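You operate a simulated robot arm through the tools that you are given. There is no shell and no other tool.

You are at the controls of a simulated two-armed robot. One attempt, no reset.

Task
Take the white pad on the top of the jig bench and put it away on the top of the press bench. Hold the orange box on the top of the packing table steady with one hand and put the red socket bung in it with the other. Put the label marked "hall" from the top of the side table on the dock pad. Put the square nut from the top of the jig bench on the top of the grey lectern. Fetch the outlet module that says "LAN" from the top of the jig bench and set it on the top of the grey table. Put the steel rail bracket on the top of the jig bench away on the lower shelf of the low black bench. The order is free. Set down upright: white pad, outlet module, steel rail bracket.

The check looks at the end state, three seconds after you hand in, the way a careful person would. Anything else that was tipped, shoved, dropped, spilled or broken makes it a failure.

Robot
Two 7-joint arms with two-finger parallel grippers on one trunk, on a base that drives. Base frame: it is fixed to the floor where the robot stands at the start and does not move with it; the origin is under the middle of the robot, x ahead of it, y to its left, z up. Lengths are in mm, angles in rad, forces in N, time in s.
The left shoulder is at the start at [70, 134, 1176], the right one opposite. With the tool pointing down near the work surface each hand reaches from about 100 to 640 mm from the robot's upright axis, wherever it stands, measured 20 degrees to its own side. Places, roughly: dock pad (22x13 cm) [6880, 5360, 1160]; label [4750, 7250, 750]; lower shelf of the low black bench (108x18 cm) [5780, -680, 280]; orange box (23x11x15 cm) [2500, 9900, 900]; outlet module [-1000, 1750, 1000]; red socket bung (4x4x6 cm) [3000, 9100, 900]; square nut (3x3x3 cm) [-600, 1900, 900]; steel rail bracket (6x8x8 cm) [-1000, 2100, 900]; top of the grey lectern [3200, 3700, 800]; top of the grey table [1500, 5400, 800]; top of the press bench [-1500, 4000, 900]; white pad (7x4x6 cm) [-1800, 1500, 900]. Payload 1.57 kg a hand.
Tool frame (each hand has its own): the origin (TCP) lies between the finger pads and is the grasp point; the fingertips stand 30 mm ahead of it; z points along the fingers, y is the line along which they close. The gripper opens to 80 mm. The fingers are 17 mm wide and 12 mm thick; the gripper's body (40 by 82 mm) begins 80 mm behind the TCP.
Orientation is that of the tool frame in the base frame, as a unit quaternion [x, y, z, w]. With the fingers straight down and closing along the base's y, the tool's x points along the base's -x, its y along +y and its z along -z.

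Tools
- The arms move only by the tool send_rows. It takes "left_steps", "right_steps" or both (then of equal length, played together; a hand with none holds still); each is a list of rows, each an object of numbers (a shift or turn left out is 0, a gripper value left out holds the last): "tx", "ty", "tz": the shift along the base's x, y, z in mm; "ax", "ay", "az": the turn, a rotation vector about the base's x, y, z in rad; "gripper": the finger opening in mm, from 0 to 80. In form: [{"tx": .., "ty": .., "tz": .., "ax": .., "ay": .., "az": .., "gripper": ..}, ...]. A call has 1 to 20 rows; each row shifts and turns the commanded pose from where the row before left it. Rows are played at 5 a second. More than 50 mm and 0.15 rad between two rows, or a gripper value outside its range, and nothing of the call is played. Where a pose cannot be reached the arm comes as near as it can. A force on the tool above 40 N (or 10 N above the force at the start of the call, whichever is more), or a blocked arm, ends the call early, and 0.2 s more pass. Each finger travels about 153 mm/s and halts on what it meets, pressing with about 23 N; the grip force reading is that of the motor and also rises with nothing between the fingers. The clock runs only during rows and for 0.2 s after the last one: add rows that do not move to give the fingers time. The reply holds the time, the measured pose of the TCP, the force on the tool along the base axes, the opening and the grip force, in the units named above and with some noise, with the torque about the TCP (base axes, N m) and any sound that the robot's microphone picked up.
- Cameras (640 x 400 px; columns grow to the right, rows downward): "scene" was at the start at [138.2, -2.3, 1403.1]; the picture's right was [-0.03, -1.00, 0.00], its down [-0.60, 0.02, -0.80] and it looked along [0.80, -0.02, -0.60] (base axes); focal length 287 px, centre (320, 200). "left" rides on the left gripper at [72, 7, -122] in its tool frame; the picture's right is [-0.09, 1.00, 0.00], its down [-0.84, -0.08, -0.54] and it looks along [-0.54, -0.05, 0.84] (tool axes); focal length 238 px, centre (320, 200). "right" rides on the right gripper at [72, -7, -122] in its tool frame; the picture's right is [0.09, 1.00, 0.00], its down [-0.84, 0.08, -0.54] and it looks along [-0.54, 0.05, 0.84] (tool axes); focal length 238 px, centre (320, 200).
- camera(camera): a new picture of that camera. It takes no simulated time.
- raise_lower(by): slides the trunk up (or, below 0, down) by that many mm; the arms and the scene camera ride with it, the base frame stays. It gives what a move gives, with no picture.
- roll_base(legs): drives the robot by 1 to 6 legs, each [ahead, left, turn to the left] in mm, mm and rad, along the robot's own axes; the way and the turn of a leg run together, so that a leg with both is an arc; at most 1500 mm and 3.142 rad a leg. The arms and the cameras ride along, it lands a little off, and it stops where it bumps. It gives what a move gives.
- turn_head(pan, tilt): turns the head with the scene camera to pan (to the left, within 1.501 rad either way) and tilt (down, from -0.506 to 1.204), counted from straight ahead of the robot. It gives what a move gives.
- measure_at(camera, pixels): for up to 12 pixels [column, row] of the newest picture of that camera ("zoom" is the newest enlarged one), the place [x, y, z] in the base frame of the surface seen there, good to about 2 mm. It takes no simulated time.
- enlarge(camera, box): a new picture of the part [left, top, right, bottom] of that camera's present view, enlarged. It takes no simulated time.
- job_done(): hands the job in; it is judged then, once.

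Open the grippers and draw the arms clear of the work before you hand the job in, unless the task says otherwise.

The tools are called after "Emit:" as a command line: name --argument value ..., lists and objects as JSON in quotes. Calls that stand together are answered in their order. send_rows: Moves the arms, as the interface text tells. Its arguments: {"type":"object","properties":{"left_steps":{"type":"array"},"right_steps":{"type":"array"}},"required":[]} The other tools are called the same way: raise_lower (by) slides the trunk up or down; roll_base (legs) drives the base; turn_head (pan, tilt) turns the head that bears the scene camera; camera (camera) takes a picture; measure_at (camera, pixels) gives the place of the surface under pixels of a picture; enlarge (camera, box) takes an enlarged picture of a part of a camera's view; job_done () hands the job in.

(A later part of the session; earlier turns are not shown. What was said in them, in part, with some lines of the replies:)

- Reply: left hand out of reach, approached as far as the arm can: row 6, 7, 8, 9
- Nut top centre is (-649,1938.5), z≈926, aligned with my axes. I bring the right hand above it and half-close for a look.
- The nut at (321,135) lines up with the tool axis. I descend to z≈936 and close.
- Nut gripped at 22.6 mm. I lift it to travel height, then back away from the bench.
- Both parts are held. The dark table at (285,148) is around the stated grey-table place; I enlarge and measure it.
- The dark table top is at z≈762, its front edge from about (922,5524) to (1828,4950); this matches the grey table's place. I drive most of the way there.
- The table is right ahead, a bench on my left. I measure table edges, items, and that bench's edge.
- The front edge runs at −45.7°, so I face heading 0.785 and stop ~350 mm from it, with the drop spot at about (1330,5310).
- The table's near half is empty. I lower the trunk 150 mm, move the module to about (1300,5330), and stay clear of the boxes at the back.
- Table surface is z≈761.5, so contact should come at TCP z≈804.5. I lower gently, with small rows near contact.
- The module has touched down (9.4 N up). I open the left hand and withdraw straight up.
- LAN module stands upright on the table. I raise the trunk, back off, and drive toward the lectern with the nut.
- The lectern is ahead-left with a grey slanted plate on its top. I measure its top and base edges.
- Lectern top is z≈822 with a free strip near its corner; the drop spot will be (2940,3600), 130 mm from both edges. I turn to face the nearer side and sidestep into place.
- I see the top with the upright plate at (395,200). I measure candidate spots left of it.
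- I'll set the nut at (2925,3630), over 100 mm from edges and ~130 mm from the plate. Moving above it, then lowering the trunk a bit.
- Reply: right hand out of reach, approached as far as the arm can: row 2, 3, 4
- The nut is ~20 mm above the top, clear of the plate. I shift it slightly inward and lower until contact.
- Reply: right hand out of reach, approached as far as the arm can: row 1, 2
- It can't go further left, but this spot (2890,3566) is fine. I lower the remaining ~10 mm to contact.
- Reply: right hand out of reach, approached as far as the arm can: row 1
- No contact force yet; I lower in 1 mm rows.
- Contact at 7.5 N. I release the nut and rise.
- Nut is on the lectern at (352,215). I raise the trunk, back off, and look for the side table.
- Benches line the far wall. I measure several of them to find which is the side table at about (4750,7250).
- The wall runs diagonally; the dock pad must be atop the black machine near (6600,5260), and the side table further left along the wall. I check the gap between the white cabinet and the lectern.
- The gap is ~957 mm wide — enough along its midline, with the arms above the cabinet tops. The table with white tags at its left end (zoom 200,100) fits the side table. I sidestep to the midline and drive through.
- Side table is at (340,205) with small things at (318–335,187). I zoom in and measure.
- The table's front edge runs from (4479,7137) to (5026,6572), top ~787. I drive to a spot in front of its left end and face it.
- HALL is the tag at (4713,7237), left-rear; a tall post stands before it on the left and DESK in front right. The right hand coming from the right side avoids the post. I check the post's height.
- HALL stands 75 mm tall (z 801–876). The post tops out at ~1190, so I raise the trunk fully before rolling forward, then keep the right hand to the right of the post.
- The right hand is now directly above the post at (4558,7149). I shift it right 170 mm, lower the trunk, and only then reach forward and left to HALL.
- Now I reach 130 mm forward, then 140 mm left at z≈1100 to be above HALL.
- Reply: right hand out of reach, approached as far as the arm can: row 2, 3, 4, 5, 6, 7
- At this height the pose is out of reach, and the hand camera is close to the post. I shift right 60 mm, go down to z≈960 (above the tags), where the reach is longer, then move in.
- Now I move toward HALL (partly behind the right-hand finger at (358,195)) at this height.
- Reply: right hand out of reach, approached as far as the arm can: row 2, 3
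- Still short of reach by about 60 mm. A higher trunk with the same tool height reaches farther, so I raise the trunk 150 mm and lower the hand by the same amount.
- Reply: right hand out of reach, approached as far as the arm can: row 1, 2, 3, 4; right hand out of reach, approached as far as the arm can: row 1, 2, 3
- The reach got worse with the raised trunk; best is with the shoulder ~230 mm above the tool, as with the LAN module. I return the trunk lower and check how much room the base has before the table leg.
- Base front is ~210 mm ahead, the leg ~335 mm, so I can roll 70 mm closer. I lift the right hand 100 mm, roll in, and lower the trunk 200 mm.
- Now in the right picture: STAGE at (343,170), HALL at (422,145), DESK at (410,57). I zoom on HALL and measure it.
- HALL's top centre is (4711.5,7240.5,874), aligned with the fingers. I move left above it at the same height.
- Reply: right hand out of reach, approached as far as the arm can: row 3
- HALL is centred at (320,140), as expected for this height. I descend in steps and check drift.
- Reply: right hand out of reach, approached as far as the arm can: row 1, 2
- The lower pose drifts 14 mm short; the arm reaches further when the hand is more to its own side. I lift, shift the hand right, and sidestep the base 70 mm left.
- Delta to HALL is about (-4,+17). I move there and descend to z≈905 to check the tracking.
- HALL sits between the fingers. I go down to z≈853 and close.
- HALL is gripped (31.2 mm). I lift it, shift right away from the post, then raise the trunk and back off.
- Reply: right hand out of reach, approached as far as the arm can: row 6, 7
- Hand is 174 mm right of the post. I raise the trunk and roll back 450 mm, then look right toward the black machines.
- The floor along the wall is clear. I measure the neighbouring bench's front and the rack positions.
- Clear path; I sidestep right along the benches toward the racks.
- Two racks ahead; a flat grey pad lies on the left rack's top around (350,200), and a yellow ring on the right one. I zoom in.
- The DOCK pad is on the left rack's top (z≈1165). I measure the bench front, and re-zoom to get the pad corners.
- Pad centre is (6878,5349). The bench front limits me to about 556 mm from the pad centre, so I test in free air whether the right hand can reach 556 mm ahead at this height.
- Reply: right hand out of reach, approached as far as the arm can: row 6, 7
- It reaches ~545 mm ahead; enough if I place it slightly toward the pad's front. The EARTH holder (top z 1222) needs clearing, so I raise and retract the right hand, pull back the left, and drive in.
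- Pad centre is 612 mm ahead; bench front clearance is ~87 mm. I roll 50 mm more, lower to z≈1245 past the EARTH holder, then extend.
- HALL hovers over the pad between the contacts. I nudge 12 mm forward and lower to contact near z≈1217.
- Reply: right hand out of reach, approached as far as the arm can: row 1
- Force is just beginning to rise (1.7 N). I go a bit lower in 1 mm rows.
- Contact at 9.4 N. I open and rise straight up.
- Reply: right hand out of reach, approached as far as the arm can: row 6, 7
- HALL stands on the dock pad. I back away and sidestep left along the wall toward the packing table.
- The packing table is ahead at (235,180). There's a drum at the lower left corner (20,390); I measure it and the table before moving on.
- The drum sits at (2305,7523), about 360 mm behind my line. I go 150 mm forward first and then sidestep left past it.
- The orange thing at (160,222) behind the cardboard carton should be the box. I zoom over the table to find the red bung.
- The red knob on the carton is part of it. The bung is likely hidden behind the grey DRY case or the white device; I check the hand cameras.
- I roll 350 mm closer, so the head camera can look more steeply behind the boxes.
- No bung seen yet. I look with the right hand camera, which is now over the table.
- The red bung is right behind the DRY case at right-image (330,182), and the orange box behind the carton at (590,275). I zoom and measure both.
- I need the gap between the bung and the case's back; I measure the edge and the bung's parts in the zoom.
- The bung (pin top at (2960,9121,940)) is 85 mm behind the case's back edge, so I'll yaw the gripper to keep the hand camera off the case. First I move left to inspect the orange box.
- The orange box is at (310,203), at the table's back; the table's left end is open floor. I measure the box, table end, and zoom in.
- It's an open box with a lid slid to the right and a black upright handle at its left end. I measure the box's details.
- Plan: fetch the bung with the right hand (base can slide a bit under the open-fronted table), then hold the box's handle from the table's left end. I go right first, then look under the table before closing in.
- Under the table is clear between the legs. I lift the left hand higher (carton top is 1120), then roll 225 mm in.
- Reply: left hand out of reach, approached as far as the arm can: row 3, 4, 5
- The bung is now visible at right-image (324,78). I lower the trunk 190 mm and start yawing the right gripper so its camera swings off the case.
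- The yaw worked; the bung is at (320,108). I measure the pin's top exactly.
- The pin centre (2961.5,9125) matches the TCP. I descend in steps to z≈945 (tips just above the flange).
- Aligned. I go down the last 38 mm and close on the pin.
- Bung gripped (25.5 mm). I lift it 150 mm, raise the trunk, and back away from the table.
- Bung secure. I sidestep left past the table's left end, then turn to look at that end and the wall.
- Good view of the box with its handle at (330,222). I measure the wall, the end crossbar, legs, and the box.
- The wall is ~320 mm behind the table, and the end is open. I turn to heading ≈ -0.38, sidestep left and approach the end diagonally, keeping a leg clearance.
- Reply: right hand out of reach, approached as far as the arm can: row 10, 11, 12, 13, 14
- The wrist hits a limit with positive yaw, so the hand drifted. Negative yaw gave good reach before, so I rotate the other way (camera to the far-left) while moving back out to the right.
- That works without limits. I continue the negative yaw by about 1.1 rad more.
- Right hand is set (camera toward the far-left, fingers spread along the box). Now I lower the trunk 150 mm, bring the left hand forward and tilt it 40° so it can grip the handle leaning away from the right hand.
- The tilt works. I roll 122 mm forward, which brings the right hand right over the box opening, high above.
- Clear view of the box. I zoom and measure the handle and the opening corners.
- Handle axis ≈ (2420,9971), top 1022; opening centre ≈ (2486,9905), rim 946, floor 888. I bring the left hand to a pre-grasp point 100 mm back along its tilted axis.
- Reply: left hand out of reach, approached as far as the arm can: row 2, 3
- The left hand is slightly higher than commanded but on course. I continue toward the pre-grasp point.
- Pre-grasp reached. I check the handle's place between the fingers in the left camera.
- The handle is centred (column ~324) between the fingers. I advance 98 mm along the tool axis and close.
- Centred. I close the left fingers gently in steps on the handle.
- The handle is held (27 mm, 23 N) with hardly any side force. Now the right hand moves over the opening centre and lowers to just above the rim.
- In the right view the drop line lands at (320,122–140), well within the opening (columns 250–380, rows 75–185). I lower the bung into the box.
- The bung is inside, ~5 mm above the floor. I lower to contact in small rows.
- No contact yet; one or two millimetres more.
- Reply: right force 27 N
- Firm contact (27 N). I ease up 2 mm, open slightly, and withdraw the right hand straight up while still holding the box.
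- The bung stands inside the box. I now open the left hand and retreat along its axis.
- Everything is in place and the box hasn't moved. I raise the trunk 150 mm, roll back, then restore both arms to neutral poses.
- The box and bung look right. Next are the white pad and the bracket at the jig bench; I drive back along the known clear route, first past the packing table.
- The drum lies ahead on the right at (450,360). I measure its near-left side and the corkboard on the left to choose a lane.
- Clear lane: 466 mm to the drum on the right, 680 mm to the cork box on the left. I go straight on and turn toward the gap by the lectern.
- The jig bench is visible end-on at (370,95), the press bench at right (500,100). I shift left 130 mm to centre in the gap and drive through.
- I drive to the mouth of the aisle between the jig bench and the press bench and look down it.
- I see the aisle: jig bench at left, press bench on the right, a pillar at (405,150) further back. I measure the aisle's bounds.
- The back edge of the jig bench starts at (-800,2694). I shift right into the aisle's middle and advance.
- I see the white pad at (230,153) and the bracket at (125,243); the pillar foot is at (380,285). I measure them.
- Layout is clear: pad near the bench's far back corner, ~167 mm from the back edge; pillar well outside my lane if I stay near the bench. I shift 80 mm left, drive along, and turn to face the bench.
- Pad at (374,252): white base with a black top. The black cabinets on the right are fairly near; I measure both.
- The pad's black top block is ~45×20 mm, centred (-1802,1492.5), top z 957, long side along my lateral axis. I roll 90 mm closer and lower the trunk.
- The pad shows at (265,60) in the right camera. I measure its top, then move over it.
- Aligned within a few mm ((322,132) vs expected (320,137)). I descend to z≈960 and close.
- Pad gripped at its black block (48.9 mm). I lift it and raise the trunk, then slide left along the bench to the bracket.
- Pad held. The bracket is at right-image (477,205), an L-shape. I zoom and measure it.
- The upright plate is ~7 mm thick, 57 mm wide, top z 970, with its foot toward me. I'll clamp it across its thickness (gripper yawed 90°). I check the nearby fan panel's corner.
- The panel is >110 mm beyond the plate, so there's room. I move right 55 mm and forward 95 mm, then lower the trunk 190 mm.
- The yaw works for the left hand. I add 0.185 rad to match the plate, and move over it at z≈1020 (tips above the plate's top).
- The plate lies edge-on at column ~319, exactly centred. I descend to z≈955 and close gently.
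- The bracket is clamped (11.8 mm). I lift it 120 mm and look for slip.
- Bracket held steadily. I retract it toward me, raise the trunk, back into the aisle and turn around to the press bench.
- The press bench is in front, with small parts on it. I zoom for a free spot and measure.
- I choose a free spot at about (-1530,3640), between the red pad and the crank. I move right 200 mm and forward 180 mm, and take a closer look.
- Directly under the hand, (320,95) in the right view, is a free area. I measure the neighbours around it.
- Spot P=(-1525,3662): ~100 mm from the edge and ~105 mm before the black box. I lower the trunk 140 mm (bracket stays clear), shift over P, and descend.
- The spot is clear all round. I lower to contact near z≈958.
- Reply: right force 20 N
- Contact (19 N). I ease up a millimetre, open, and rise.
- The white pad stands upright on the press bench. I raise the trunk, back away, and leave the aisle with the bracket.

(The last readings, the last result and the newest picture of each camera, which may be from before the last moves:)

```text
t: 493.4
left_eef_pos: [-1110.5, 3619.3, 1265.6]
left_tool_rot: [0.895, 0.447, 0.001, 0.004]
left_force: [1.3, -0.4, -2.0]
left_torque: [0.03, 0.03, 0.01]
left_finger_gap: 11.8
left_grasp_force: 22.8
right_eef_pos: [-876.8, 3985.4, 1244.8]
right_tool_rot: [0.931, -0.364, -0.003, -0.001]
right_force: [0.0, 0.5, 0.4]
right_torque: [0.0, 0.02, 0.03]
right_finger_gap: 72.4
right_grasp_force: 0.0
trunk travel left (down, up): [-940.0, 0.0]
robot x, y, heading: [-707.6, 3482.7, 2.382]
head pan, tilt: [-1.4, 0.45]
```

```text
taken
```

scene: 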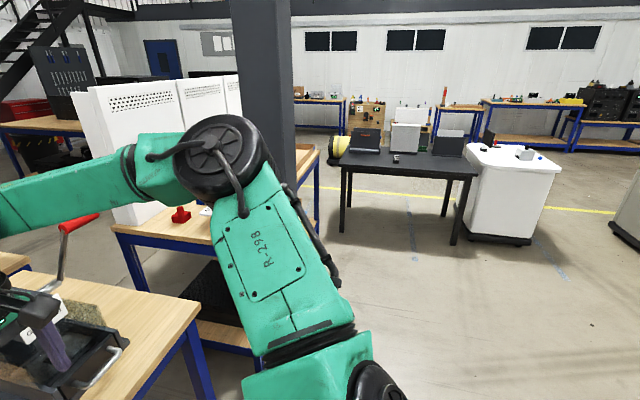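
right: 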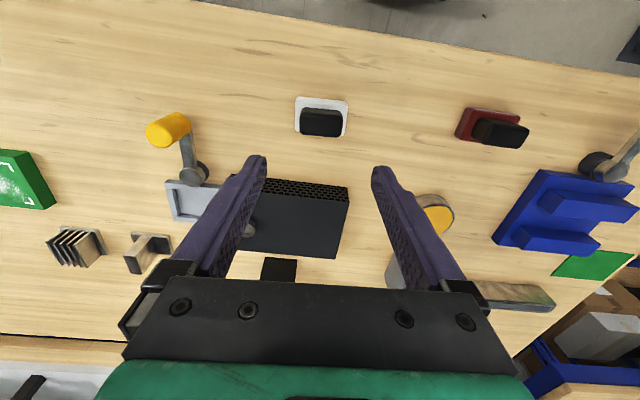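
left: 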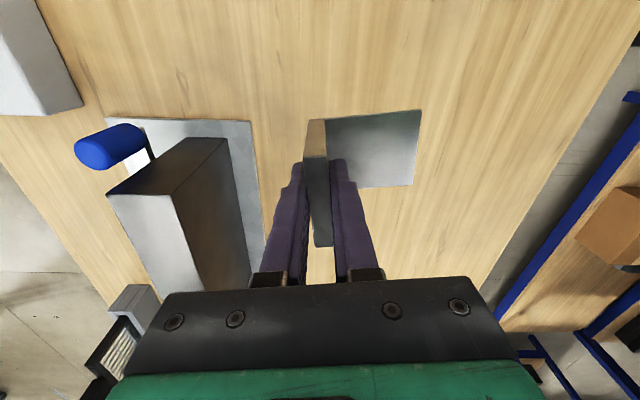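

Before turning, I check the press's red lever at (75,225), which my right hand might sweep near.

Emit:
measure_at --camera "scene" --pixels '[[75, 225], [95, 217], [45, 285], [60, 330], [180, 300], [70, 360]]'

```text
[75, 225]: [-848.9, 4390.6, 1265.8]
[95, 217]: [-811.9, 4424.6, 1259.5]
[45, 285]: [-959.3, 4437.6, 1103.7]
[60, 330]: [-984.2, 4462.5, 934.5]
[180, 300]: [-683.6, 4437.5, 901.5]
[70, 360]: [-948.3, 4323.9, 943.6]
```

The lever is 940 mm away — safe. I turn around and drive out to the open floor.

Emit:
roll_base --legs '[[0, 0, -1.5], [0, 0, -1.516], [1300, 0, 0], [700, 0, 0]]'

Emit:
turn_head --pan 0.0 --tilt 0.4

Emit:
camera --camera "scene"

Emit:
camera --camera "left"

```text
t: 510.7
left_eef_pos: [1267.9, 2157.0, 1265.1]
left_tool_rot: [-0.483, 0.876, 0.003, -0.001]
left_force: [-0.2, -0.3, -1.5]
left_torque: [-0.03, -0.01, 0.02]
left_finger_gap: 11.9
left_grasp_force: 23.0
right_eef_pos: [1066.2, 1773.0, 1244.2]
right_tool_rot: [0.327, 0.945, 0.0, 0.005]
right_force: [0.3, 0.1, 0.4]
right_torque: [-0.05, -0.04, -0.01]
right_finger_gap: 72.3
right_grasp_force: 0.0
trunk travel left (down, up): [-940.0, 0.0]
robot x, y, heading: [856.9, 2260.9, -0.679]
head pan, tilt: [-1.4, 0.45]
```

```text
t: 512.2
left_eef_pos: [1269.4, 2156.4, 1264.7]
left_tool_rot: [-0.482, 0.876, 0.004, -0.001]
left_force: [-0.1, 0.3, -1.7]
left_torque: [0.0, -0.05, 0.01]
left_finger_gap: 11.6
left_grasp_force: 22.8
right_eef_pos: [1066.7, 1772.9, 1243.5]
right_tool_rot: [0.327, 0.945, -0.001, 0.004]
right_force: [-0.7, 0.1, 0.1]
right_torque: [0.0, 0.0, 0.0]
right_finger_gap: 71.9
right_grasp_force: 0.1
trunk travel left (down, up): [-940.0, 0.0]
robot x, y, heading: [856.4, 2261.4, -0.677]
head pan, tilt: [0.0, 0.4]
```

```text
taken
```

scene: 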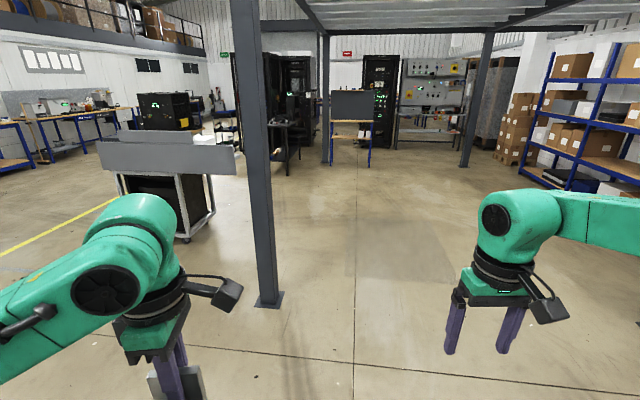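

```text
taken
```

left: 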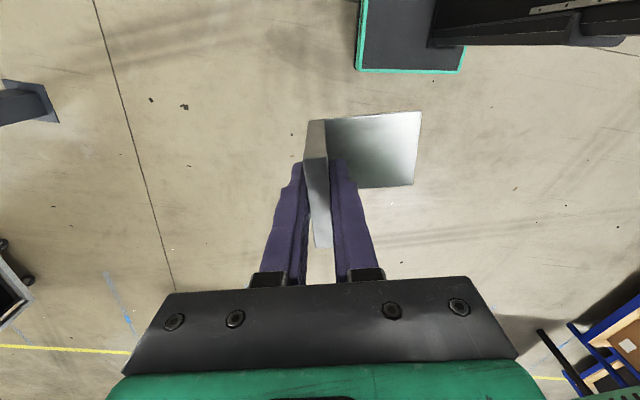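

The pillar foot is at (268,300), and the low black bench seems to be at (285,145), right behind it. I measure and zoom.

Emit:
enlarge --camera "scene" --box '[220, 80, 400, 190]'

Emit:
measure_at --camera "scene" --pixels '[[268, 302], [285, 122], [290, 165], [300, 125], [345, 130], [328, 160], [468, 162], [200, 240], [350, 165], [295, 150]]'

```text
3.56 times, centred on (310, 135) of scene
```

zoom: 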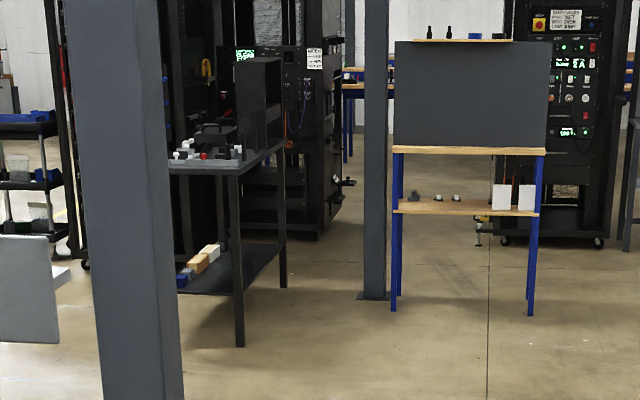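

```text
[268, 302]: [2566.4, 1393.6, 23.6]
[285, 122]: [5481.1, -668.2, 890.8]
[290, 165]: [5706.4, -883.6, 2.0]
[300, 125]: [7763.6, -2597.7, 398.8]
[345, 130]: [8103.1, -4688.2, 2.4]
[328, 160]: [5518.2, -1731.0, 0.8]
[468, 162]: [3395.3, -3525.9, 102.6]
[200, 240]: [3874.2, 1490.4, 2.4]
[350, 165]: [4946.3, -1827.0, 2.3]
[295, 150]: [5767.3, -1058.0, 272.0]
```

The bench's lower shelf is at z≈272. I take a route right of the pillar, then look at the bench from nearer.

Emit:
roll_base --legs '[[0, 0, -0.234], [1200, 0, 0], [1150, 0, 0], [0, 0, 0.5], [1300, 0, 0]]'

Emit:
camera --camera "scene"

```text
t: 532.2
left_eef_pos: [3949.3, -72.6, 1265.7]
left_tool_rot: [-0.608, 0.794, 0.004, -0.001]
left_force: [-1.4, 0.9, -0.7]
left_torque: [-0.03, -0.02, -0.02]
left_finger_gap: 11.7
left_grasp_force: 23.5
right_eef_pos: [3870.3, -498.0, 1243.9]
right_tool_rot: [0.181, 0.984, 0.0, 0.005]
right_force: [-0.6, 0.4, 0.1]
right_torque: [-0.03, -0.02, 0.01]
right_finger_gap: 71.8
right_grasp_force: 0.1
trunk travel left (down, up): [-940.0, 0.0]
robot x, y, heading: [3525.0, -98.5, -0.37]
head pan, tilt: [0.0, 0.4]
```

```text
taken
```

scene: 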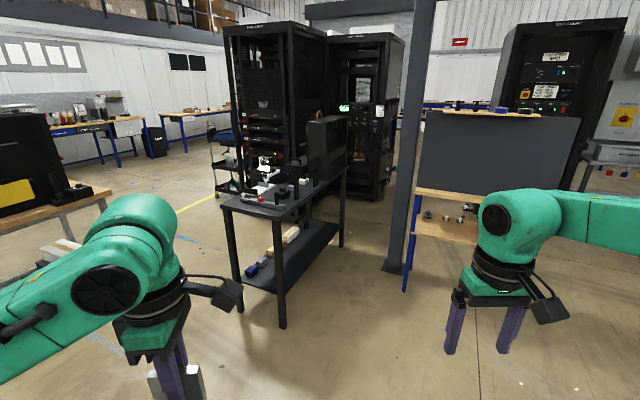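

The black bench is seen well now: near corner leg at (283,320), lower shelf around (290,258). I zoom and measure.

Emit:
enlarge --camera "scene" --box '[210, 130, 410, 340]'

Emit:
measure_at --camera "scene" --pixels '[[281, 212], [222, 203], [343, 172], [282, 325], [342, 240], [240, 280], [275, 285], [335, 232], [300, 250], [320, 235], [275, 260], [392, 268]]'

```text
1.90 times, centred on (310, 235) of scene
```

zoom: 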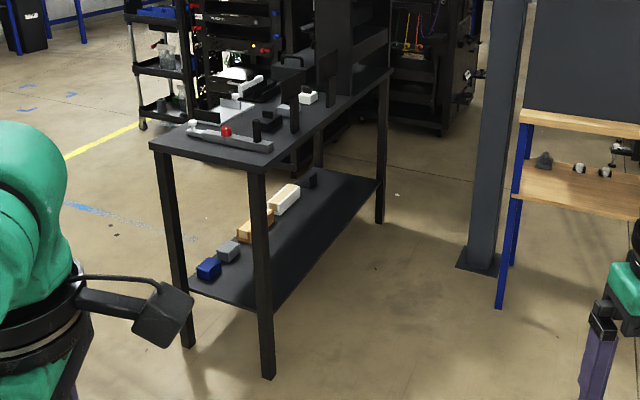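

```text
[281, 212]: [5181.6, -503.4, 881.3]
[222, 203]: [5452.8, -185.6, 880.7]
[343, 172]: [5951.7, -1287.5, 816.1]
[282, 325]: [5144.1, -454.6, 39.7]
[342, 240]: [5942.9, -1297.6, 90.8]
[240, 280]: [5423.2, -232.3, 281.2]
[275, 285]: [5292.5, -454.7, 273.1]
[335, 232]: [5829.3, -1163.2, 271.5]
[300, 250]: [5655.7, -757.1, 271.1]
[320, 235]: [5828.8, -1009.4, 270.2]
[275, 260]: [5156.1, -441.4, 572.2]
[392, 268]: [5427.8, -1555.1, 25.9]
```

I plan to come in low: turn to face the bench's long side here (heading 0.757), sidestep to its near end, lower the trunk, then slide along and in under the top. First the turn and sidestep.

Emit:
roll_base --legs '[[0, 0, 1.127], [0, -1373, 0], [250, 0, 0]]'

Emit:
turn_head --pan -0.2 --tilt 0.7

Emit:
camera --camera "scene"

```text
t: 543.4
left_eef_pos: [4809.9, -526.9, 1265.8]
left_tool_rot: [0.941, -0.339, -0.001, 0.001]
left_force: [-1.1, 0.7, -1.1]
left_torque: [0.06, -0.05, 0.0]
left_finger_gap: 11.7
left_grasp_force: 23.2
right_eef_pos: [5162.7, -776.8, 1246.1]
right_tool_rot: [-0.379, 0.925, 0.003, 0.005]
right_force: [-0.3, -0.1, 0.3]
right_torque: [0.04, 0.0, -0.03]
right_finger_gap: 71.9
right_grasp_force: 0.1
trunk travel left (down, up): [-940.0, 0.0]
robot x, y, heading: [4656.0, -919.0, 0.765]
head pan, tilt: [0.0, 0.4]
```

```text
t: 544.2
left_eef_pos: [4812.5, -524.1, 1264.9]
left_tool_rot: [0.941, -0.339, -0.003, 0.003]
left_force: [0.0, 0.3, -2.0]
left_torque: [0.02, -0.01, -0.01]
left_finger_gap: 11.7
left_grasp_force: 22.9
right_eef_pos: [5165.6, -775.2, 1242.9]
right_tool_rot: [-0.379, 0.925, 0.002, 0.003]
right_force: [1.3, -0.3, -0.4]
right_torque: [0.0, -0.03, 0.01]
right_finger_gap: 72.1
right_grasp_force: 0.1
trunk travel left (down, up): [-940.0, 0.0]
robot x, y, heading: [4657.2, -920.4, 0.766]
head pan, tilt: [-0.201, 0.7]
```

```text
taken
```

scene: 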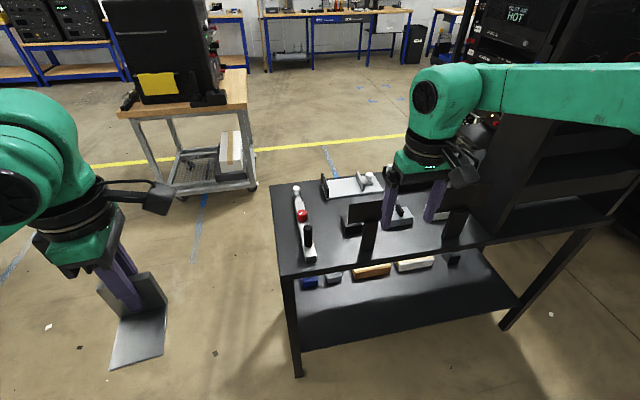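

The lower shelf's front half is empty; blocks stand at its back. I measure shelf edge, legs, and items.

Emit:
measure_at --camera "scene" --pixels '[[310, 348], [400, 325], [510, 298], [298, 370], [505, 325], [350, 300], [370, 272], [415, 265], [310, 283], [280, 270], [440, 250], [400, 295]]'

Emit:
enlarge --camera "scene" --box '[260, 220, 540, 390]'

```text
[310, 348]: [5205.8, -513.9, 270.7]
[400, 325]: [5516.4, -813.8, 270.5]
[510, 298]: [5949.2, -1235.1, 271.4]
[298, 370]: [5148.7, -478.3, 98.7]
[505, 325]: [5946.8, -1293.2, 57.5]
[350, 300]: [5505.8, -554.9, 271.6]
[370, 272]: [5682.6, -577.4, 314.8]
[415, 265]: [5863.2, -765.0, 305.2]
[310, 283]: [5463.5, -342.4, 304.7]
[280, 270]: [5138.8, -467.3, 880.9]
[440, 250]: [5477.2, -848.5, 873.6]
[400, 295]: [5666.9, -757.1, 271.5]
```

```text
2.29 times, centred on (400, 305) of scene
```

zoom: 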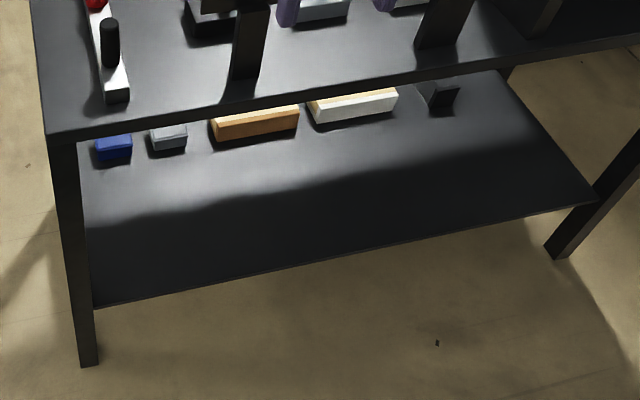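

Free front strip ~280 mm deep. I pull the right hand back and up a bit, correct the heading, then lower the trunk in stages.

Emit:
send_rows --right_steps '[{"tx": -24, "ty": -24, "tz": 15}, {"tx": -24, "ty": -24, "tz": 15}, {"tx": -22, "ty": -22, "tz": 15}, {"gripper": 40}, {}]'

Emit:
roll_base --legs '[[0, 0, 0.02]]'

Emit:
raise_lower --by -450

Emit:
camera --camera "scene"

```text
t: 545.4
left_eef_pos: [4811.5, -524.7, 1264.5]
left_tool_rot: [0.941, -0.339, -0.002, 0.003]
left_force: [-0.9, 0.4, -1.5]
left_torque: [0.02, 0.01, -0.01]
left_finger_gap: 11.9
left_grasp_force: 22.6
right_eef_pos: [5094.3, -845.2, 1289.2]
right_tool_rot: [-0.379, 0.925, 0.003, 0.003]
right_force: [-0.2, 0.3, 0.5]
right_torque: [-0.03, -0.02, -0.01]
right_finger_gap: 40.2
right_grasp_force: 0.0
trunk travel left (down, up): [-940.0, 0.0]
robot x, y, heading: [4652.9, -923.3, 0.769]
head pan, tilt: [-0.201, 0.7]
```

```text
t: 546.1
left_eef_pos: [4803.8, -521.4, 1265.1]
left_tool_rot: [0.944, -0.331, -0.002, 0.003]
left_force: [0.8, -0.4, -1.2]
left_torque: [0.01, -0.01, -0.03]
left_finger_gap: 11.5
left_grasp_force: 23.0
right_eef_pos: [5092.4, -837.2, 1290.0]
right_tool_rot: [-0.388, 0.922, 0.003, 0.005]
right_force: [-0.1, 0.1, -0.1]
right_torque: [-0.01, -0.01, -0.01]
right_finger_gap: 39.9
right_grasp_force: 0.2
trunk travel left (down, up): [-940.0, 0.0]
robot x, y, heading: [4658.3, -921.1, 0.789]
head pan, tilt: [-0.201, 0.7]
```

```text
refused: -450 is not a number from -400 to 400
```

```text
taken
```

scene: 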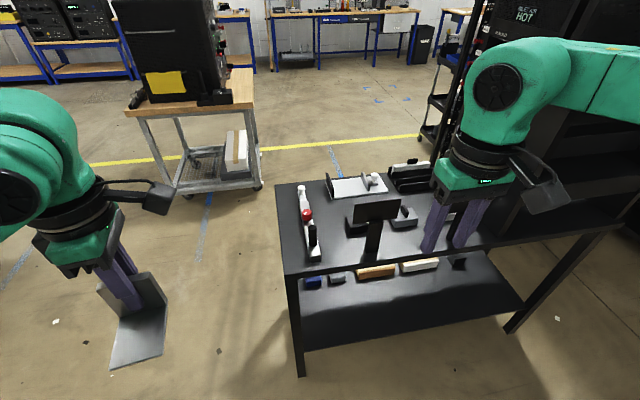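

Both hands are ~290–310 mm outside the bench edge. I lower the trunk by 400 mm twice, checking in between.

Emit:
raise_lower --by -400

Emit:
camera --camera "scene"

Emit:
raise_lower --by -400

Emit:
camera --camera "scene"

```text
t: 550.0
left_eef_pos: [4804.9, -522.1, 864.1]
left_tool_rot: [0.944, -0.33, -0.002, 0.003]
left_force: [-0.3, 0.9, -1.8]
left_torque: [0.02, -0.05, 0.01]
left_finger_gap: 11.8
left_grasp_force: 23.6
right_eef_pos: [5092.1, -836.6, 889.5]
right_tool_rot: [-0.387, 0.922, 0.003, 0.003]
right_force: [-0.2, -0.2, 0.0]
right_torque: [0.01, 0.02, 0.01]
right_finger_gap: 40.0
right_grasp_force: 0.0
trunk travel left (down, up): [-540.0, 400.0]
robot x, y, heading: [4660.0, -922.8, 0.782]
head pan, tilt: [-0.201, 0.7]
```

```text
taken
```

scene: 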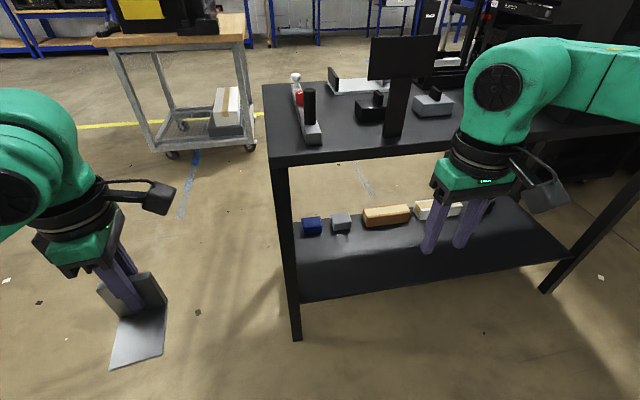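

```text
t: 553.8
left_eef_pos: [4803.4, -521.9, 464.9]
left_tool_rot: [0.944, -0.331, -0.001, 0.004]
left_force: [0.1, 0.9, -1.5]
left_torque: [0.06, -0.03, 0.0]
left_finger_gap: 11.7
left_grasp_force: 22.5
right_eef_pos: [5092.4, -836.2, 489.3]
right_tool_rot: [-0.388, 0.922, 0.003, 0.004]
right_force: [0.5, -0.6, 1.2]
right_torque: [0.04, -0.01, 0.01]
right_finger_gap: 40.0
right_grasp_force: 0.1
trunk travel left (down, up): [-140.0, 800.0]
robot x, y, heading: [4659.6, -923.1, 0.784]
head pan, tilt: [-0.201, 0.7]
```

```text
taken
```

scene: 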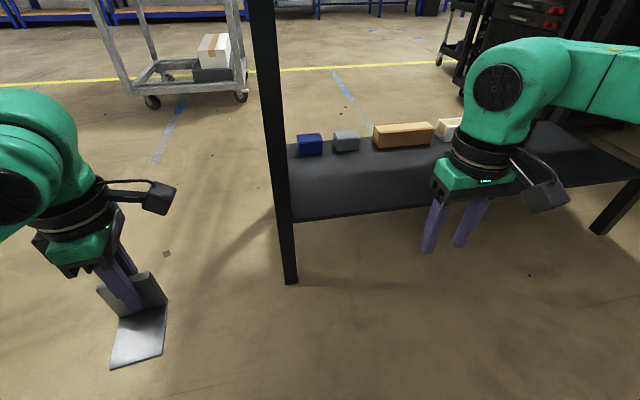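

The shelf is at eye level and clear in front. I lower 90 mm more, roll forward 155 mm, and slide right along the bench.

Emit:
raise_lower --by -90

Emit:
roll_base --legs '[[155, 0, 0], [0, -525, 0]]'

Emit:
turn_head --pan 0.1 --tilt 0.5

Emit:
camera --camera "scene"

Emit:
camera --camera "left"

```text
t: 555.0
left_eef_pos: [4803.0, -521.9, 373.1]
left_tool_rot: [0.944, -0.33, -0.001, 0.003]
left_force: [-0.3, -0.1, -1.4]
left_torque: [0.0, 0.0, 0.0]
left_finger_gap: 12.0
left_grasp_force: 22.8
right_eef_pos: [5091.2, -836.6, 401.0]
right_tool_rot: [-0.388, 0.922, 0.002, 0.003]
right_force: [-0.1, 0.3, -1.2]
right_torque: [-0.04, 0.03, 0.0]
right_finger_gap: 40.0
right_grasp_force: 0.1
trunk travel left (down, up): [-50.0, 890.0]
robot x, y, heading: [4657.5, -919.5, 0.785]
head pan, tilt: [-0.201, 0.7]
```

```text
t: 559.1
left_eef_pos: [5292.9, -793.4, 375.4]
left_tool_rot: [0.943, -0.333, -0.003, 0.003]
left_force: [-0.6, -0.6, -1.3]
left_torque: [0.01, -0.04, 0.01]
left_finger_gap: 11.8
left_grasp_force: 22.8
right_eef_pos: [5581.5, -1109.7, 399.6]
right_tool_rot: [-0.385, 0.923, 0.002, 0.004]
right_force: [0.8, -0.8, -1.4]
right_torque: [-0.04, 0.0, -0.02]
right_finger_gap: 40.1
right_grasp_force: 0.1
trunk travel left (down, up): [-50.0, 890.0]
robot x, y, heading: [5144.8, -1192.6, 0.785]
head pan, tilt: [-0.201, 0.7]
```

```text
t: 559.9
left_eef_pos: [5295.1, -793.7, 374.6]
left_tool_rot: [0.943, -0.333, -0.002, 0.003]
left_force: [0.1, -0.3, -1.9]
left_torque: [0.01, -0.03, -0.04]
left_finger_gap: 11.8
left_grasp_force: 23.3
right_eef_pos: [5582.2, -1109.7, 398.7]
right_tool_rot: [-0.385, 0.923, 0.003, 0.004]
right_force: [0.6, 0.0, 0.4]
right_torque: [-0.01, 0.01, -0.01]
right_finger_gap: 39.8
right_grasp_force: 0.1
trunk travel left (down, up): [-50.0, 890.0]
robot x, y, heading: [5145.4, -1195.2, 0.783]
head pan, tilt: [0.099, 0.499]
```

```text
taken
```

scene: 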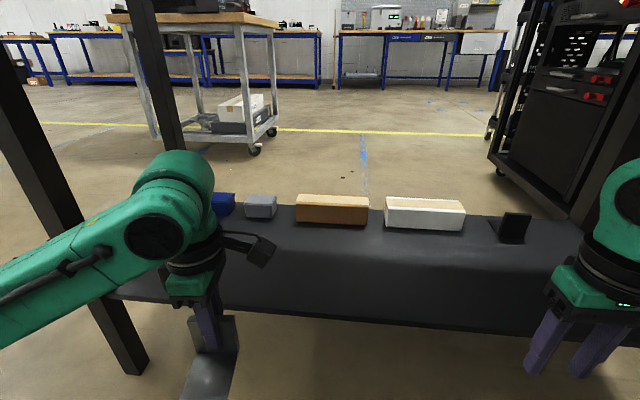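

```text
taken
```

left: 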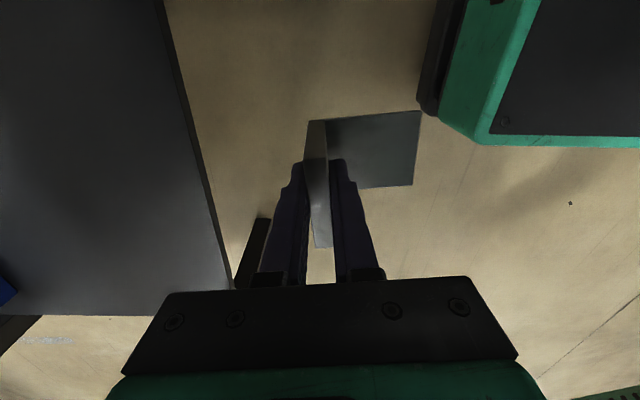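

The shelf's front is right there. I check where my left forearm/elbow is relative to the near leg before moving in.

Emit:
measure_at --camera "scene" --pixels '[[20, 275], [60, 262], [110, 235], [140, 365], [100, 200], [40, 180], [175, 170], [330, 318], [250, 303], [400, 280]]'

Emit:
turn_head --pan 0.8 --tilt 0.5

Emit:
camera --camera "scene"

```text
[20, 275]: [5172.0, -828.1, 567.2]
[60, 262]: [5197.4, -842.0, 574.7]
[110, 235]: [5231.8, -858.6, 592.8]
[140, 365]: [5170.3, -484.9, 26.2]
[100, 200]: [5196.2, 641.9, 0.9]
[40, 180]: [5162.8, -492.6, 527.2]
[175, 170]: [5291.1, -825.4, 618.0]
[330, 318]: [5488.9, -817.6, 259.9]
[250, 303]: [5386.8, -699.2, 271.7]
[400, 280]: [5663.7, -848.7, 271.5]
```

```text
t: 561.0
left_eef_pos: [5293.1, -793.9, 373.9]
left_tool_rot: [0.943, -0.333, -0.002, 0.003]
left_force: [0.6, 0.1, -1.6]
left_torque: [0.0, -0.02, 0.0]
left_finger_gap: 11.7
left_grasp_force: 23.1
right_eef_pos: [5582.0, -1110.2, 399.8]
right_tool_rot: [-0.385, 0.923, 0.003, 0.004]
right_force: [-0.2, 0.1, 0.4]
right_torque: [-0.01, -0.04, 0.03]
right_finger_gap: 40.0
right_grasp_force: 0.0
trunk travel left (down, up): [-50.0, 890.0]
robot x, y, heading: [5144.7, -1192.0, 0.78]
head pan, tilt: [0.799, 0.499]
```

```text
taken
```

scene: 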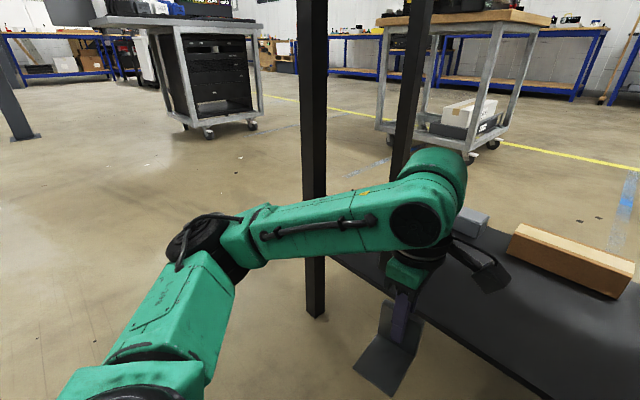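

I measure the elbow's position.

Emit:
measure_at --camera "scene" --pixels '[[205, 240], [180, 245], [240, 235], [310, 225], [350, 215], [220, 280], [318, 300], [320, 100]]'

```text
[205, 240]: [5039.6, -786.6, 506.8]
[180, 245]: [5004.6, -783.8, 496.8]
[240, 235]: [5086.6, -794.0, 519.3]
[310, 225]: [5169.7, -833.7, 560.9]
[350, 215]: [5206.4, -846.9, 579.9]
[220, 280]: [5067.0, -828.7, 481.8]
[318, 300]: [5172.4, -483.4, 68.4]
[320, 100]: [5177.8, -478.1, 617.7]
```

The elbow would come close to the near leg, so I slide 70 mm further right, then roll forward 205 mm under the top.

Emit:
roll_base --legs '[[0, -70, 0], [120, 0, 0]]'

Emit:
turn_head --pan 0.5 --tilt 0.5

Emit:
camera --camera "scene"

Emit:
camera --camera "left"

```text
t: 562.9
left_eef_pos: [5426.9, -759.6, 374.3]
left_tool_rot: [0.943, -0.332, -0.002, 0.003]
left_force: [-1.2, -0.1, -1.2]
left_torque: [0.02, 0.01, -0.01]
left_finger_gap: 11.5
left_grasp_force: 23.2
right_eef_pos: [5715.4, -1075.2, 400.6]
right_tool_rot: [-0.385, 0.923, 0.003, 0.003]
right_force: [-0.9, -0.3, -0.6]
right_torque: [0.0, 0.03, 0.0]
right_finger_gap: 40.0
right_grasp_force: 0.0
trunk travel left (down, up): [-50.0, 890.0]
robot x, y, heading: [5279.0, -1157.8, 0.778]
head pan, tilt: [0.799, 0.499]
```

```text
t: 563.7
left_eef_pos: [5427.3, -759.1, 374.1]
left_tool_rot: [0.943, -0.333, -0.002, 0.003]
left_force: [0.3, -0.6, -1.6]
left_torque: [0.03, 0.0, 0.01]
left_finger_gap: 11.7
left_grasp_force: 22.9
right_eef_pos: [5715.3, -1076.3, 399.9]
right_tool_rot: [-0.385, 0.923, 0.002, 0.004]
right_force: [0.2, 0.2, 0.9]
right_torque: [0.02, 0.01, -0.05]
right_finger_gap: 40.0
right_grasp_force: 0.0
trunk travel left (down, up): [-50.0, 890.0]
robot x, y, heading: [5280.1, -1159.8, 0.779]
head pan, tilt: [0.499, 0.499]
```

```text
taken
```

scene: 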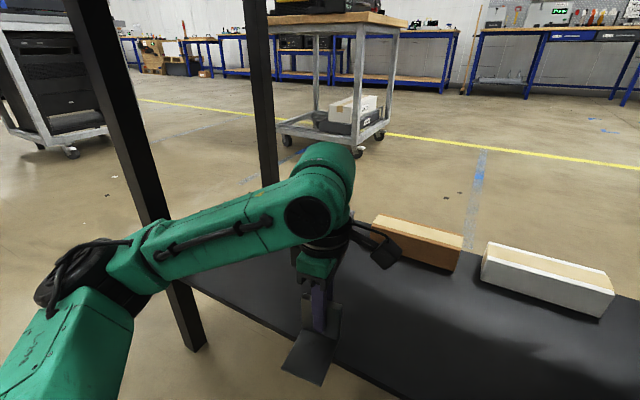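

```text
taken
```

left: 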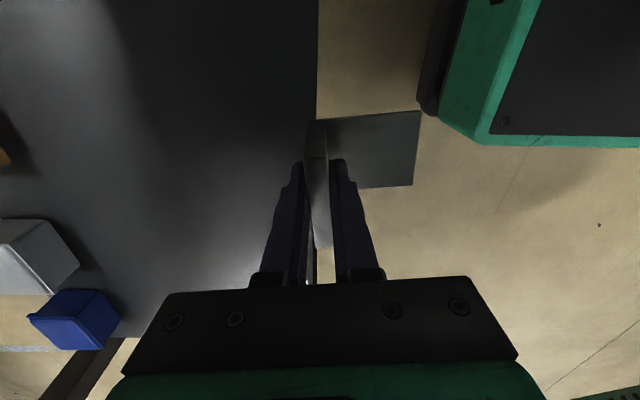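

The plate is just at the shelf edge. I roll 80 mm more and extend the left arm 70 mm, keeping the elbow farther from the leg.

Emit:
roll_base --legs '[[80, 0, 0]]'

Emit:
send_rows --left_steps '[{"tx": 17, "ty": 17}, {"tx": 17, "ty": 17}, {"tx": 16, "ty": 16}, {}]'

Emit:
camera --camera "left"

Emit:
camera --camera "scene"

```text
t: 564.7
left_eef_pos: [5484.1, -703.0, 374.7]
left_tool_rot: [0.943, -0.334, -0.001, 0.003]
left_force: [0.3, -0.7, -1.1]
left_torque: [0.01, -0.04, 0.03]
left_finger_gap: 11.6
left_grasp_force: 22.9
right_eef_pos: [5772.6, -1019.6, 399.9]
right_tool_rot: [-0.385, 0.923, 0.002, 0.004]
right_force: [-0.1, 0.5, 0.5]
right_torque: [0.03, -0.02, 0.03]
right_finger_gap: 40.1
right_grasp_force: 0.1
trunk travel left (down, up): [-50.0, 890.0]
robot x, y, heading: [5338.5, -1099.8, 0.78]
head pan, tilt: [0.499, 0.499]
```

```text
t: 565.7
left_eef_pos: [5535.7, -652.6, 372.9]
left_tool_rot: [0.942, -0.334, -0.002, 0.004]
left_force: [0.7, 0.7, -1.1]
left_torque: [0.02, -0.01, -0.03]
left_finger_gap: 11.4
left_grasp_force: 23.1
right_eef_pos: [5772.6, -1018.3, 399.9]
right_tool_rot: [-0.386, 0.923, 0.002, 0.004]
right_force: [-0.3, 0.7, 0.4]
right_torque: [-0.04, 0.01, 0.01]
right_finger_gap: 40.0
right_grasp_force: 0.1
trunk travel left (down, up): [-50.0, 890.0]
robot x, y, heading: [5337.5, -1098.9, 0.773]
head pan, tilt: [0.499, 0.499]
```

```text
taken
```

left: 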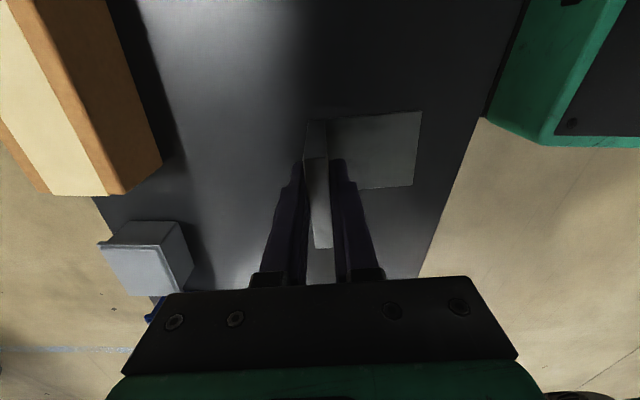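

```text
taken
```

scene: 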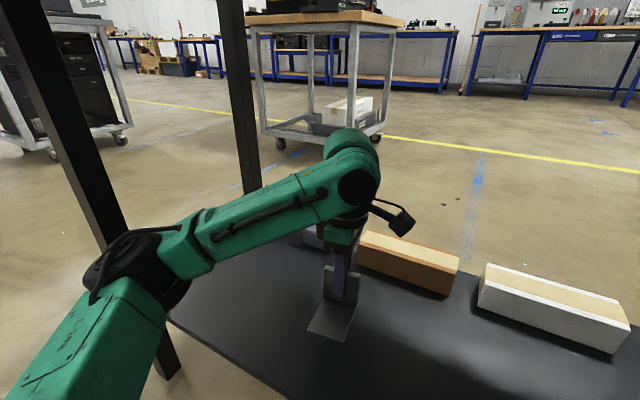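

TCP is 135 mm inside the shelf edge, clear of the blocks. I lower to just above contact, then in small rows.

Emit:
send_rows --left_steps '[{"tz": -25}, {"tz": -18}, {"tz": -4}, {"tz": -2}, {"tz": -1}, {}]'

```text
t: 567.1
left_eef_pos: [5536.2, -653.3, 325.0]
left_tool_rot: [0.943, -0.334, -0.002, 0.003]
left_force: [-0.3, -0.1, -2.0]
left_torque: [0.01, 0.04, 0.01]
left_finger_gap: 11.8
left_grasp_force: 23.6
right_eef_pos: [5772.8, -1020.0, 399.4]
right_tool_rot: [-0.385, 0.923, 0.003, 0.004]
right_force: [0.4, 0.9, -0.9]
right_torque: [0.0, -0.01, 0.0]
right_finger_gap: 40.0
right_grasp_force: 0.1
trunk travel left (down, up): [-50.0, 890.0]
robot x, y, heading: [5335.6, -1100.4, 0.781]
head pan, tilt: [0.499, 0.499]
```

No contact yet; a few more millimetres in 1 mm rows.

Emit:
send_rows --left_steps '[{"tz": -1}, {"tz": -1}, {"tz": -1}, {}]'

```text
t: 568.1
left_eef_pos: [5534.9, -653.6, 323.0]
left_tool_rot: [0.943, -0.333, -0.001, 0.0]
left_force: [-4.4, 4.4, 16.8]
left_torque: [0.19, 0.02, 0.02]
left_finger_gap: 11.8
left_grasp_force: 22.6
right_eef_pos: [5772.6, -1019.8, 401.1]
right_tool_rot: [-0.385, 0.923, 0.002, 0.005]
right_force: [0.1, 0.0, -0.3]
right_torque: [0.02, -0.01, 0.0]
right_finger_gap: 39.8
right_grasp_force: 0.0
trunk travel left (down, up): [-50.0, 890.0]
robot x, y, heading: [5335.8, -1102.1, 0.777]
head pan, tilt: [0.499, 0.499]
```

Contact (17 N). I open the fingers gradually and rise straight up.

Emit:
send_rows --left_steps '[{"tz": 0.8, "gripper": 16}, {"gripper": 24}, {"gripper": 36}, {"gripper": 50}, {}, {"tz": 15}, {"tz": 25}, {"tz": 30}, {"tz": 20}, {}]'

Emit:
camera --camera "left"

Emit:
camera --camera "scene"

```text
t: 570.3
left_eef_pos: [5534.1, -652.2, 412.3]
left_tool_rot: [0.943, -0.333, -0.002, 0.003]
left_force: [0.3, 0.0, 0.3]
left_torque: [0.02, -0.01, 0.03]
left_finger_gap: 49.8
left_grasp_force: 0.1
right_eef_pos: [5772.3, -1019.8, 398.9]
right_tool_rot: [-0.385, 0.923, 0.002, 0.003]
right_force: [-0.2, 0.1, 0.0]
right_torque: [-0.02, -0.01, -0.02]
right_finger_gap: 39.9
right_grasp_force: 0.1
trunk travel left (down, up): [-50.0, 890.0]
robot x, y, heading: [5336.3, -1102.7, 0.776]
head pan, tilt: [0.499, 0.499]
```

```text
taken
```

left: 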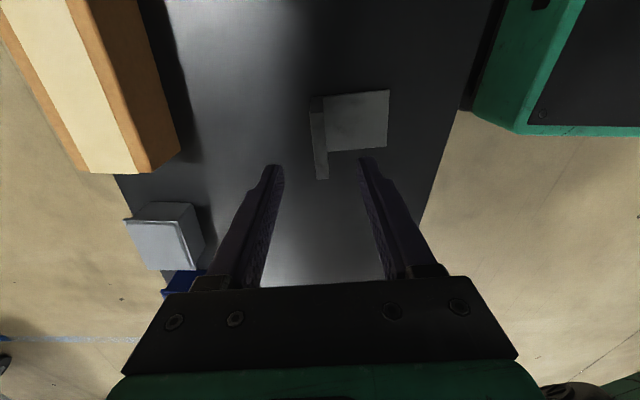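

```text
taken
```

scene: 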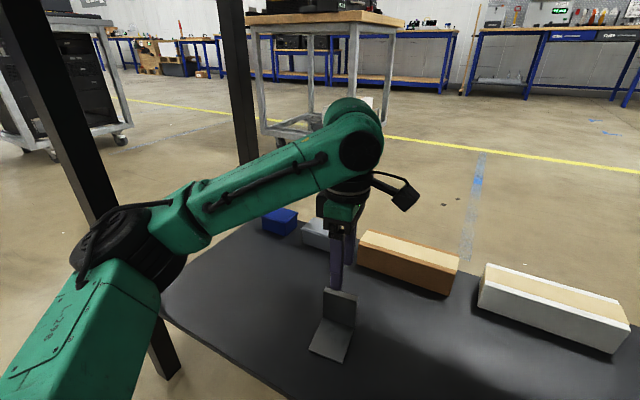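

The bracket stands upright on the lower shelf. I back out, slide left away from the pillar, back further, and raise the trunk.

Emit:
roll_base --legs '[[-200, 0, 0], [0, 480, 0], [-350, 0, 0]]'

Emit:
turn_head --pan -0.4 --tilt 0.4

Emit:
camera --camera "scene"

```text
t: 574.0
left_eef_pos: [5100.8, -493.2, 414.3]
left_tool_rot: [0.941, -0.339, -0.003, 0.002]
left_force: [-5.8, -3.8, 1.6]
left_torque: [0.5, -0.91, 0.02]
left_finger_gap: 49.6
left_grasp_force: 0.2
right_eef_pos: [5336.5, -859.3, 400.1]
right_tool_rot: [-0.383, 0.924, 0.003, 0.005]
right_force: [0.9, -0.5, 0.0]
right_torque: [-0.02, -0.01, 0.0]
right_finger_gap: 40.1
right_grasp_force: 0.2
trunk travel left (down, up): [-50.0, 890.0]
robot x, y, heading: [4902.4, -941.8, 0.774]
head pan, tilt: [0.499, 0.499]
stopped in leg 2: the force on the tool passed its limit at 43 N (the readings are from after the stop); the commanded pose is now the measured one
```

```text
t: 575.2
left_eef_pos: [5099.6, -492.4, 415.2]
left_tool_rot: [0.941, -0.339, -0.003, 0.003]
left_force: [-11.0, -5.7, 1.5]
left_torque: [0.6, -1.46, 0.04]
left_finger_gap: 49.9
left_grasp_force: 0.1
right_eef_pos: [5337.0, -859.8, 399.9]
right_tool_rot: [-0.382, 0.924, 0.003, 0.005]
right_force: [0.6, 0.1, -0.1]
right_torque: [0.03, 0.05, -0.03]
right_finger_gap: 40.0
right_grasp_force: 0.0
trunk travel left (down, up): [-50.0, 890.0]
robot x, y, heading: [4903.5, -939.1, 0.773]
head pan, tilt: [-0.4, 0.4]
```

```text
taken
```

scene: 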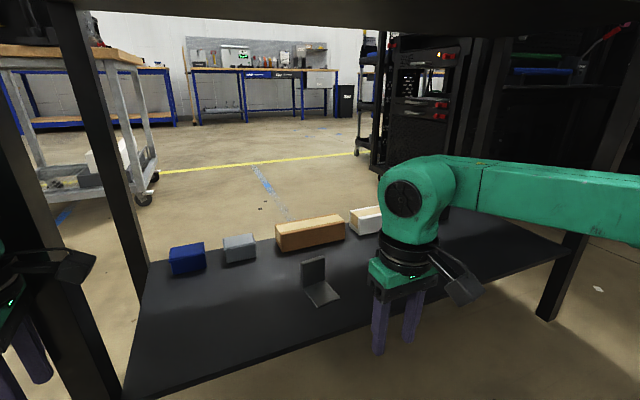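

The left hand brushed the bench's near leg while sliding (force stop). I roll straight back to free it, then check the bench hasn't moved.

Emit:
roll_base --legs '[[-300, 0, 0]]'

Emit:
turn_head --pan 0.0 --tilt 0.4

Emit:
camera --camera "scene"

```text
t: 577.2
left_eef_pos: [4887.7, -698.6, 413.3]
left_tool_rot: [0.941, -0.338, -0.002, 0.003]
left_force: [0.0, 0.5, -0.4]
left_torque: [0.01, -0.01, -0.03]
left_finger_gap: 50.0
left_grasp_force: 0.0
right_eef_pos: [5126.0, -1065.2, 400.8]
right_tool_rot: [-0.384, 0.923, 0.002, 0.003]
right_force: [-0.3, 0.2, -0.6]
right_torque: [-0.03, 0.02, 0.05]
right_finger_gap: 39.8
right_grasp_force: 0.1
trunk travel left (down, up): [-50.0, 890.0]
robot x, y, heading: [4692.5, -1144.9, 0.775]
head pan, tilt: [-0.4, 0.4]
```

```text
t: 578.1
left_eef_pos: [4888.7, -698.0, 413.8]
left_tool_rot: [0.941, -0.337, -0.002, 0.003]
left_force: [0.2, -0.5, 0.3]
left_torque: [-0.01, 0.02, -0.02]
left_finger_gap: 50.0
left_grasp_force: 0.0
right_eef_pos: [5124.0, -1066.1, 400.0]
right_tool_rot: [-0.384, 0.923, 0.002, 0.003]
right_force: [0.2, -0.5, 0.2]
right_torque: [-0.03, 0.01, 0.04]
right_finger_gap: 40.0
right_grasp_force: 0.0
trunk travel left (down, up): [-50.0, 890.0]
robot x, y, heading: [4685.1, -1148.7, 0.771]
head pan, tilt: [0.0, 0.4]
```

```text
taken
```

scene: 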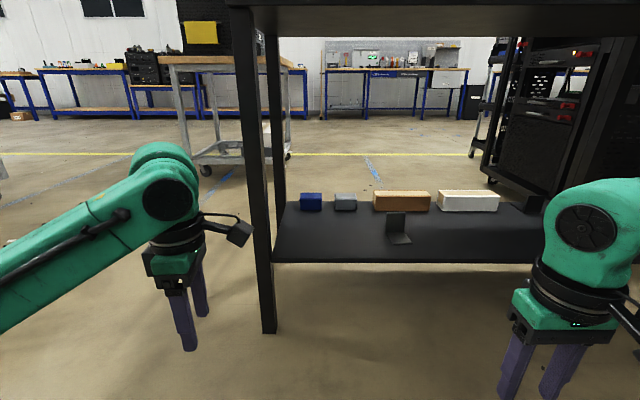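

The hand is free. I measure the leg, shelf, blocks and bracket to compare with earlier values.

Emit:
measure_at --camera "scene" --pixels '[[268, 325], [268, 250], [282, 260], [420, 261], [311, 200], [400, 200], [465, 200], [396, 215], [400, 240], [345, 202]]'

Emit:
enlarge --camera "scene" --box '[220, 160, 560, 340]'

```text
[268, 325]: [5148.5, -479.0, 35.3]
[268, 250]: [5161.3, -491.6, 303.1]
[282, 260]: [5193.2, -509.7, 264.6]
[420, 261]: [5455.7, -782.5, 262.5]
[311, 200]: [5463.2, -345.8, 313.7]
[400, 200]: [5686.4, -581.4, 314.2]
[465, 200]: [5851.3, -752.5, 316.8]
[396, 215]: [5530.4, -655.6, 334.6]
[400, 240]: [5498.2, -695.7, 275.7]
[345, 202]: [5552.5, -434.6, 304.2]
```

```text
1.88 times, centred on (390, 250) of scene
```

zoom: 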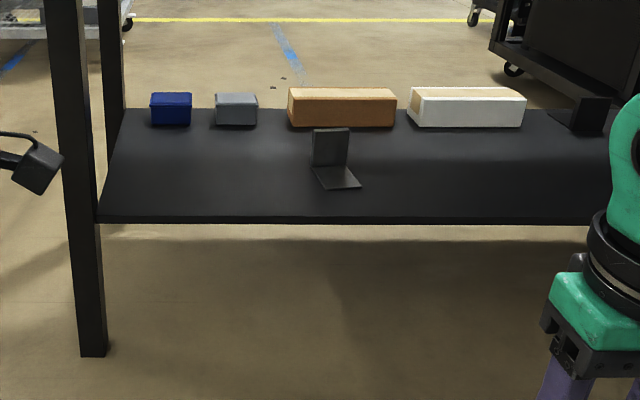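

Leg (5148.5,-479) and blocks are unchanged, so nothing shifted. I raise the trunk and check the bench top's things too.

Emit:
raise_lower --by 400

Emit:
raise_lower --by 400

Emit:
turn_head --pan -0.2 --tilt 0.6

Emit:
camera --camera "scene"

```text
t: 581.9
left_eef_pos: [4887.7, -700.2, 812.8]
left_tool_rot: [0.941, -0.338, -0.002, 0.004]
left_force: [-0.8, 0.5, 0.4]
left_torque: [-0.01, -0.02, -0.05]
left_finger_gap: 49.8
left_grasp_force: 0.1
right_eef_pos: [5124.4, -1065.0, 799.4]
right_tool_rot: [-0.384, 0.923, 0.003, 0.003]
right_force: [0.1, -0.1, -0.1]
right_torque: [0.0, 0.05, 0.02]
right_finger_gap: 40.1
right_grasp_force: 0.1
trunk travel left (down, up): [-450.0, 490.0]
robot x, y, heading: [4687.3, -1147.7, 0.776]
head pan, tilt: [0.0, 0.4]
```

```text
t: 585.8
left_eef_pos: [4888.5, -699.6, 1212.7]
left_tool_rot: [0.941, -0.338, -0.002, 0.002]
left_force: [-0.1, 0.5, -1.1]
left_torque: [0.01, -0.02, 0.0]
left_finger_gap: 50.0
left_grasp_force: 0.1
right_eef_pos: [5124.7, -1063.7, 1200.3]
right_tool_rot: [-0.384, 0.924, 0.003, 0.003]
right_force: [-0.2, -0.4, -0.6]
right_torque: [-0.01, 0.01, -0.01]
right_finger_gap: 39.9
right_grasp_force: 0.0
trunk travel left (down, up): [-850.0, 90.0]
robot x, y, heading: [4689.1, -1147.5, 0.777]
head pan, tilt: [0.0, 0.4]
```

```text
t: 586.5
left_eef_pos: [4888.1, -698.9, 1212.6]
left_tool_rot: [0.941, -0.337, -0.003, 0.002]
left_force: [0.6, -0.6, -0.1]
left_torque: [0.03, -0.01, -0.01]
left_finger_gap: 49.9
left_grasp_force: 0.1
right_eef_pos: [5125.1, -1065.7, 1200.2]
right_tool_rot: [-0.383, 0.924, 0.003, 0.004]
right_force: [0.0, -0.1, 0.5]
right_torque: [-0.01, -0.02, -0.01]
right_finger_gap: 40.0
right_grasp_force: 0.1
trunk travel left (down, up): [-850.0, 90.0]
robot x, y, heading: [4689.9, -1148.1, 0.775]
head pan, tilt: [-0.201, 0.6]
```

```text
taken
```

scene: 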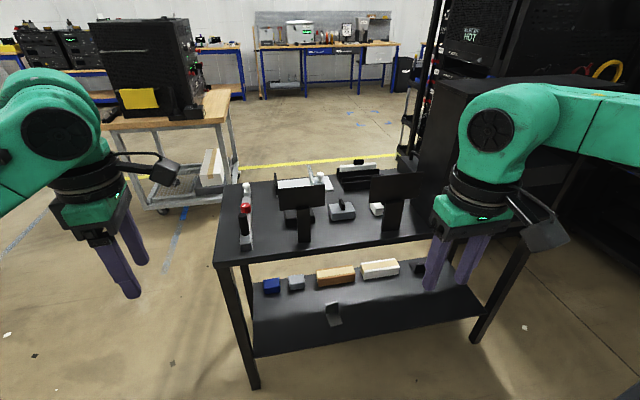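

The bench top and shelf are as before, with the bracket upright at (333,313). All six jobs are done, and both grippers are open and clear of the work. I hand in the job.

Emit:
job_done

```text
The job is handed in.
```

All six jobs are done and the work is handed in. I haven't seen a verdict from the check.

| Item | Where it is now | State when I left it |
|---|---|---|
| White pad | Top of the press bench, about 100 mm from the front edge | Upright, clear of its neighbours |
| Red socket bung | Inside the orange box | The left hand held the box by its handle while the right hand put the bung in; the box did not move |
| Label "hall" | Dock pad, between the two contacts | Upright |
| Square nut | Top of the grey lectern, about 80 mm from the nearest edge | Resting flat |
| Outlet module "LAN" | Top of the grey table, near the front | Upright |
| Steel rail bracket | Lower shelf of the low black bench, about 135 mm in from the front edge | Upright |

While backing away from the low black bench, the left hand brushed its near leg, and the move stopped itself at 43 N. I measured the leg, the shelf edge and the blocks on the shelf afterwards. They matched the earlier readings to within a few millimetres, and the things on the bench top looked unchanged.

I saw nothing else tipped, dropped or shoved. Both grippers are open and the arms are clear of the work.
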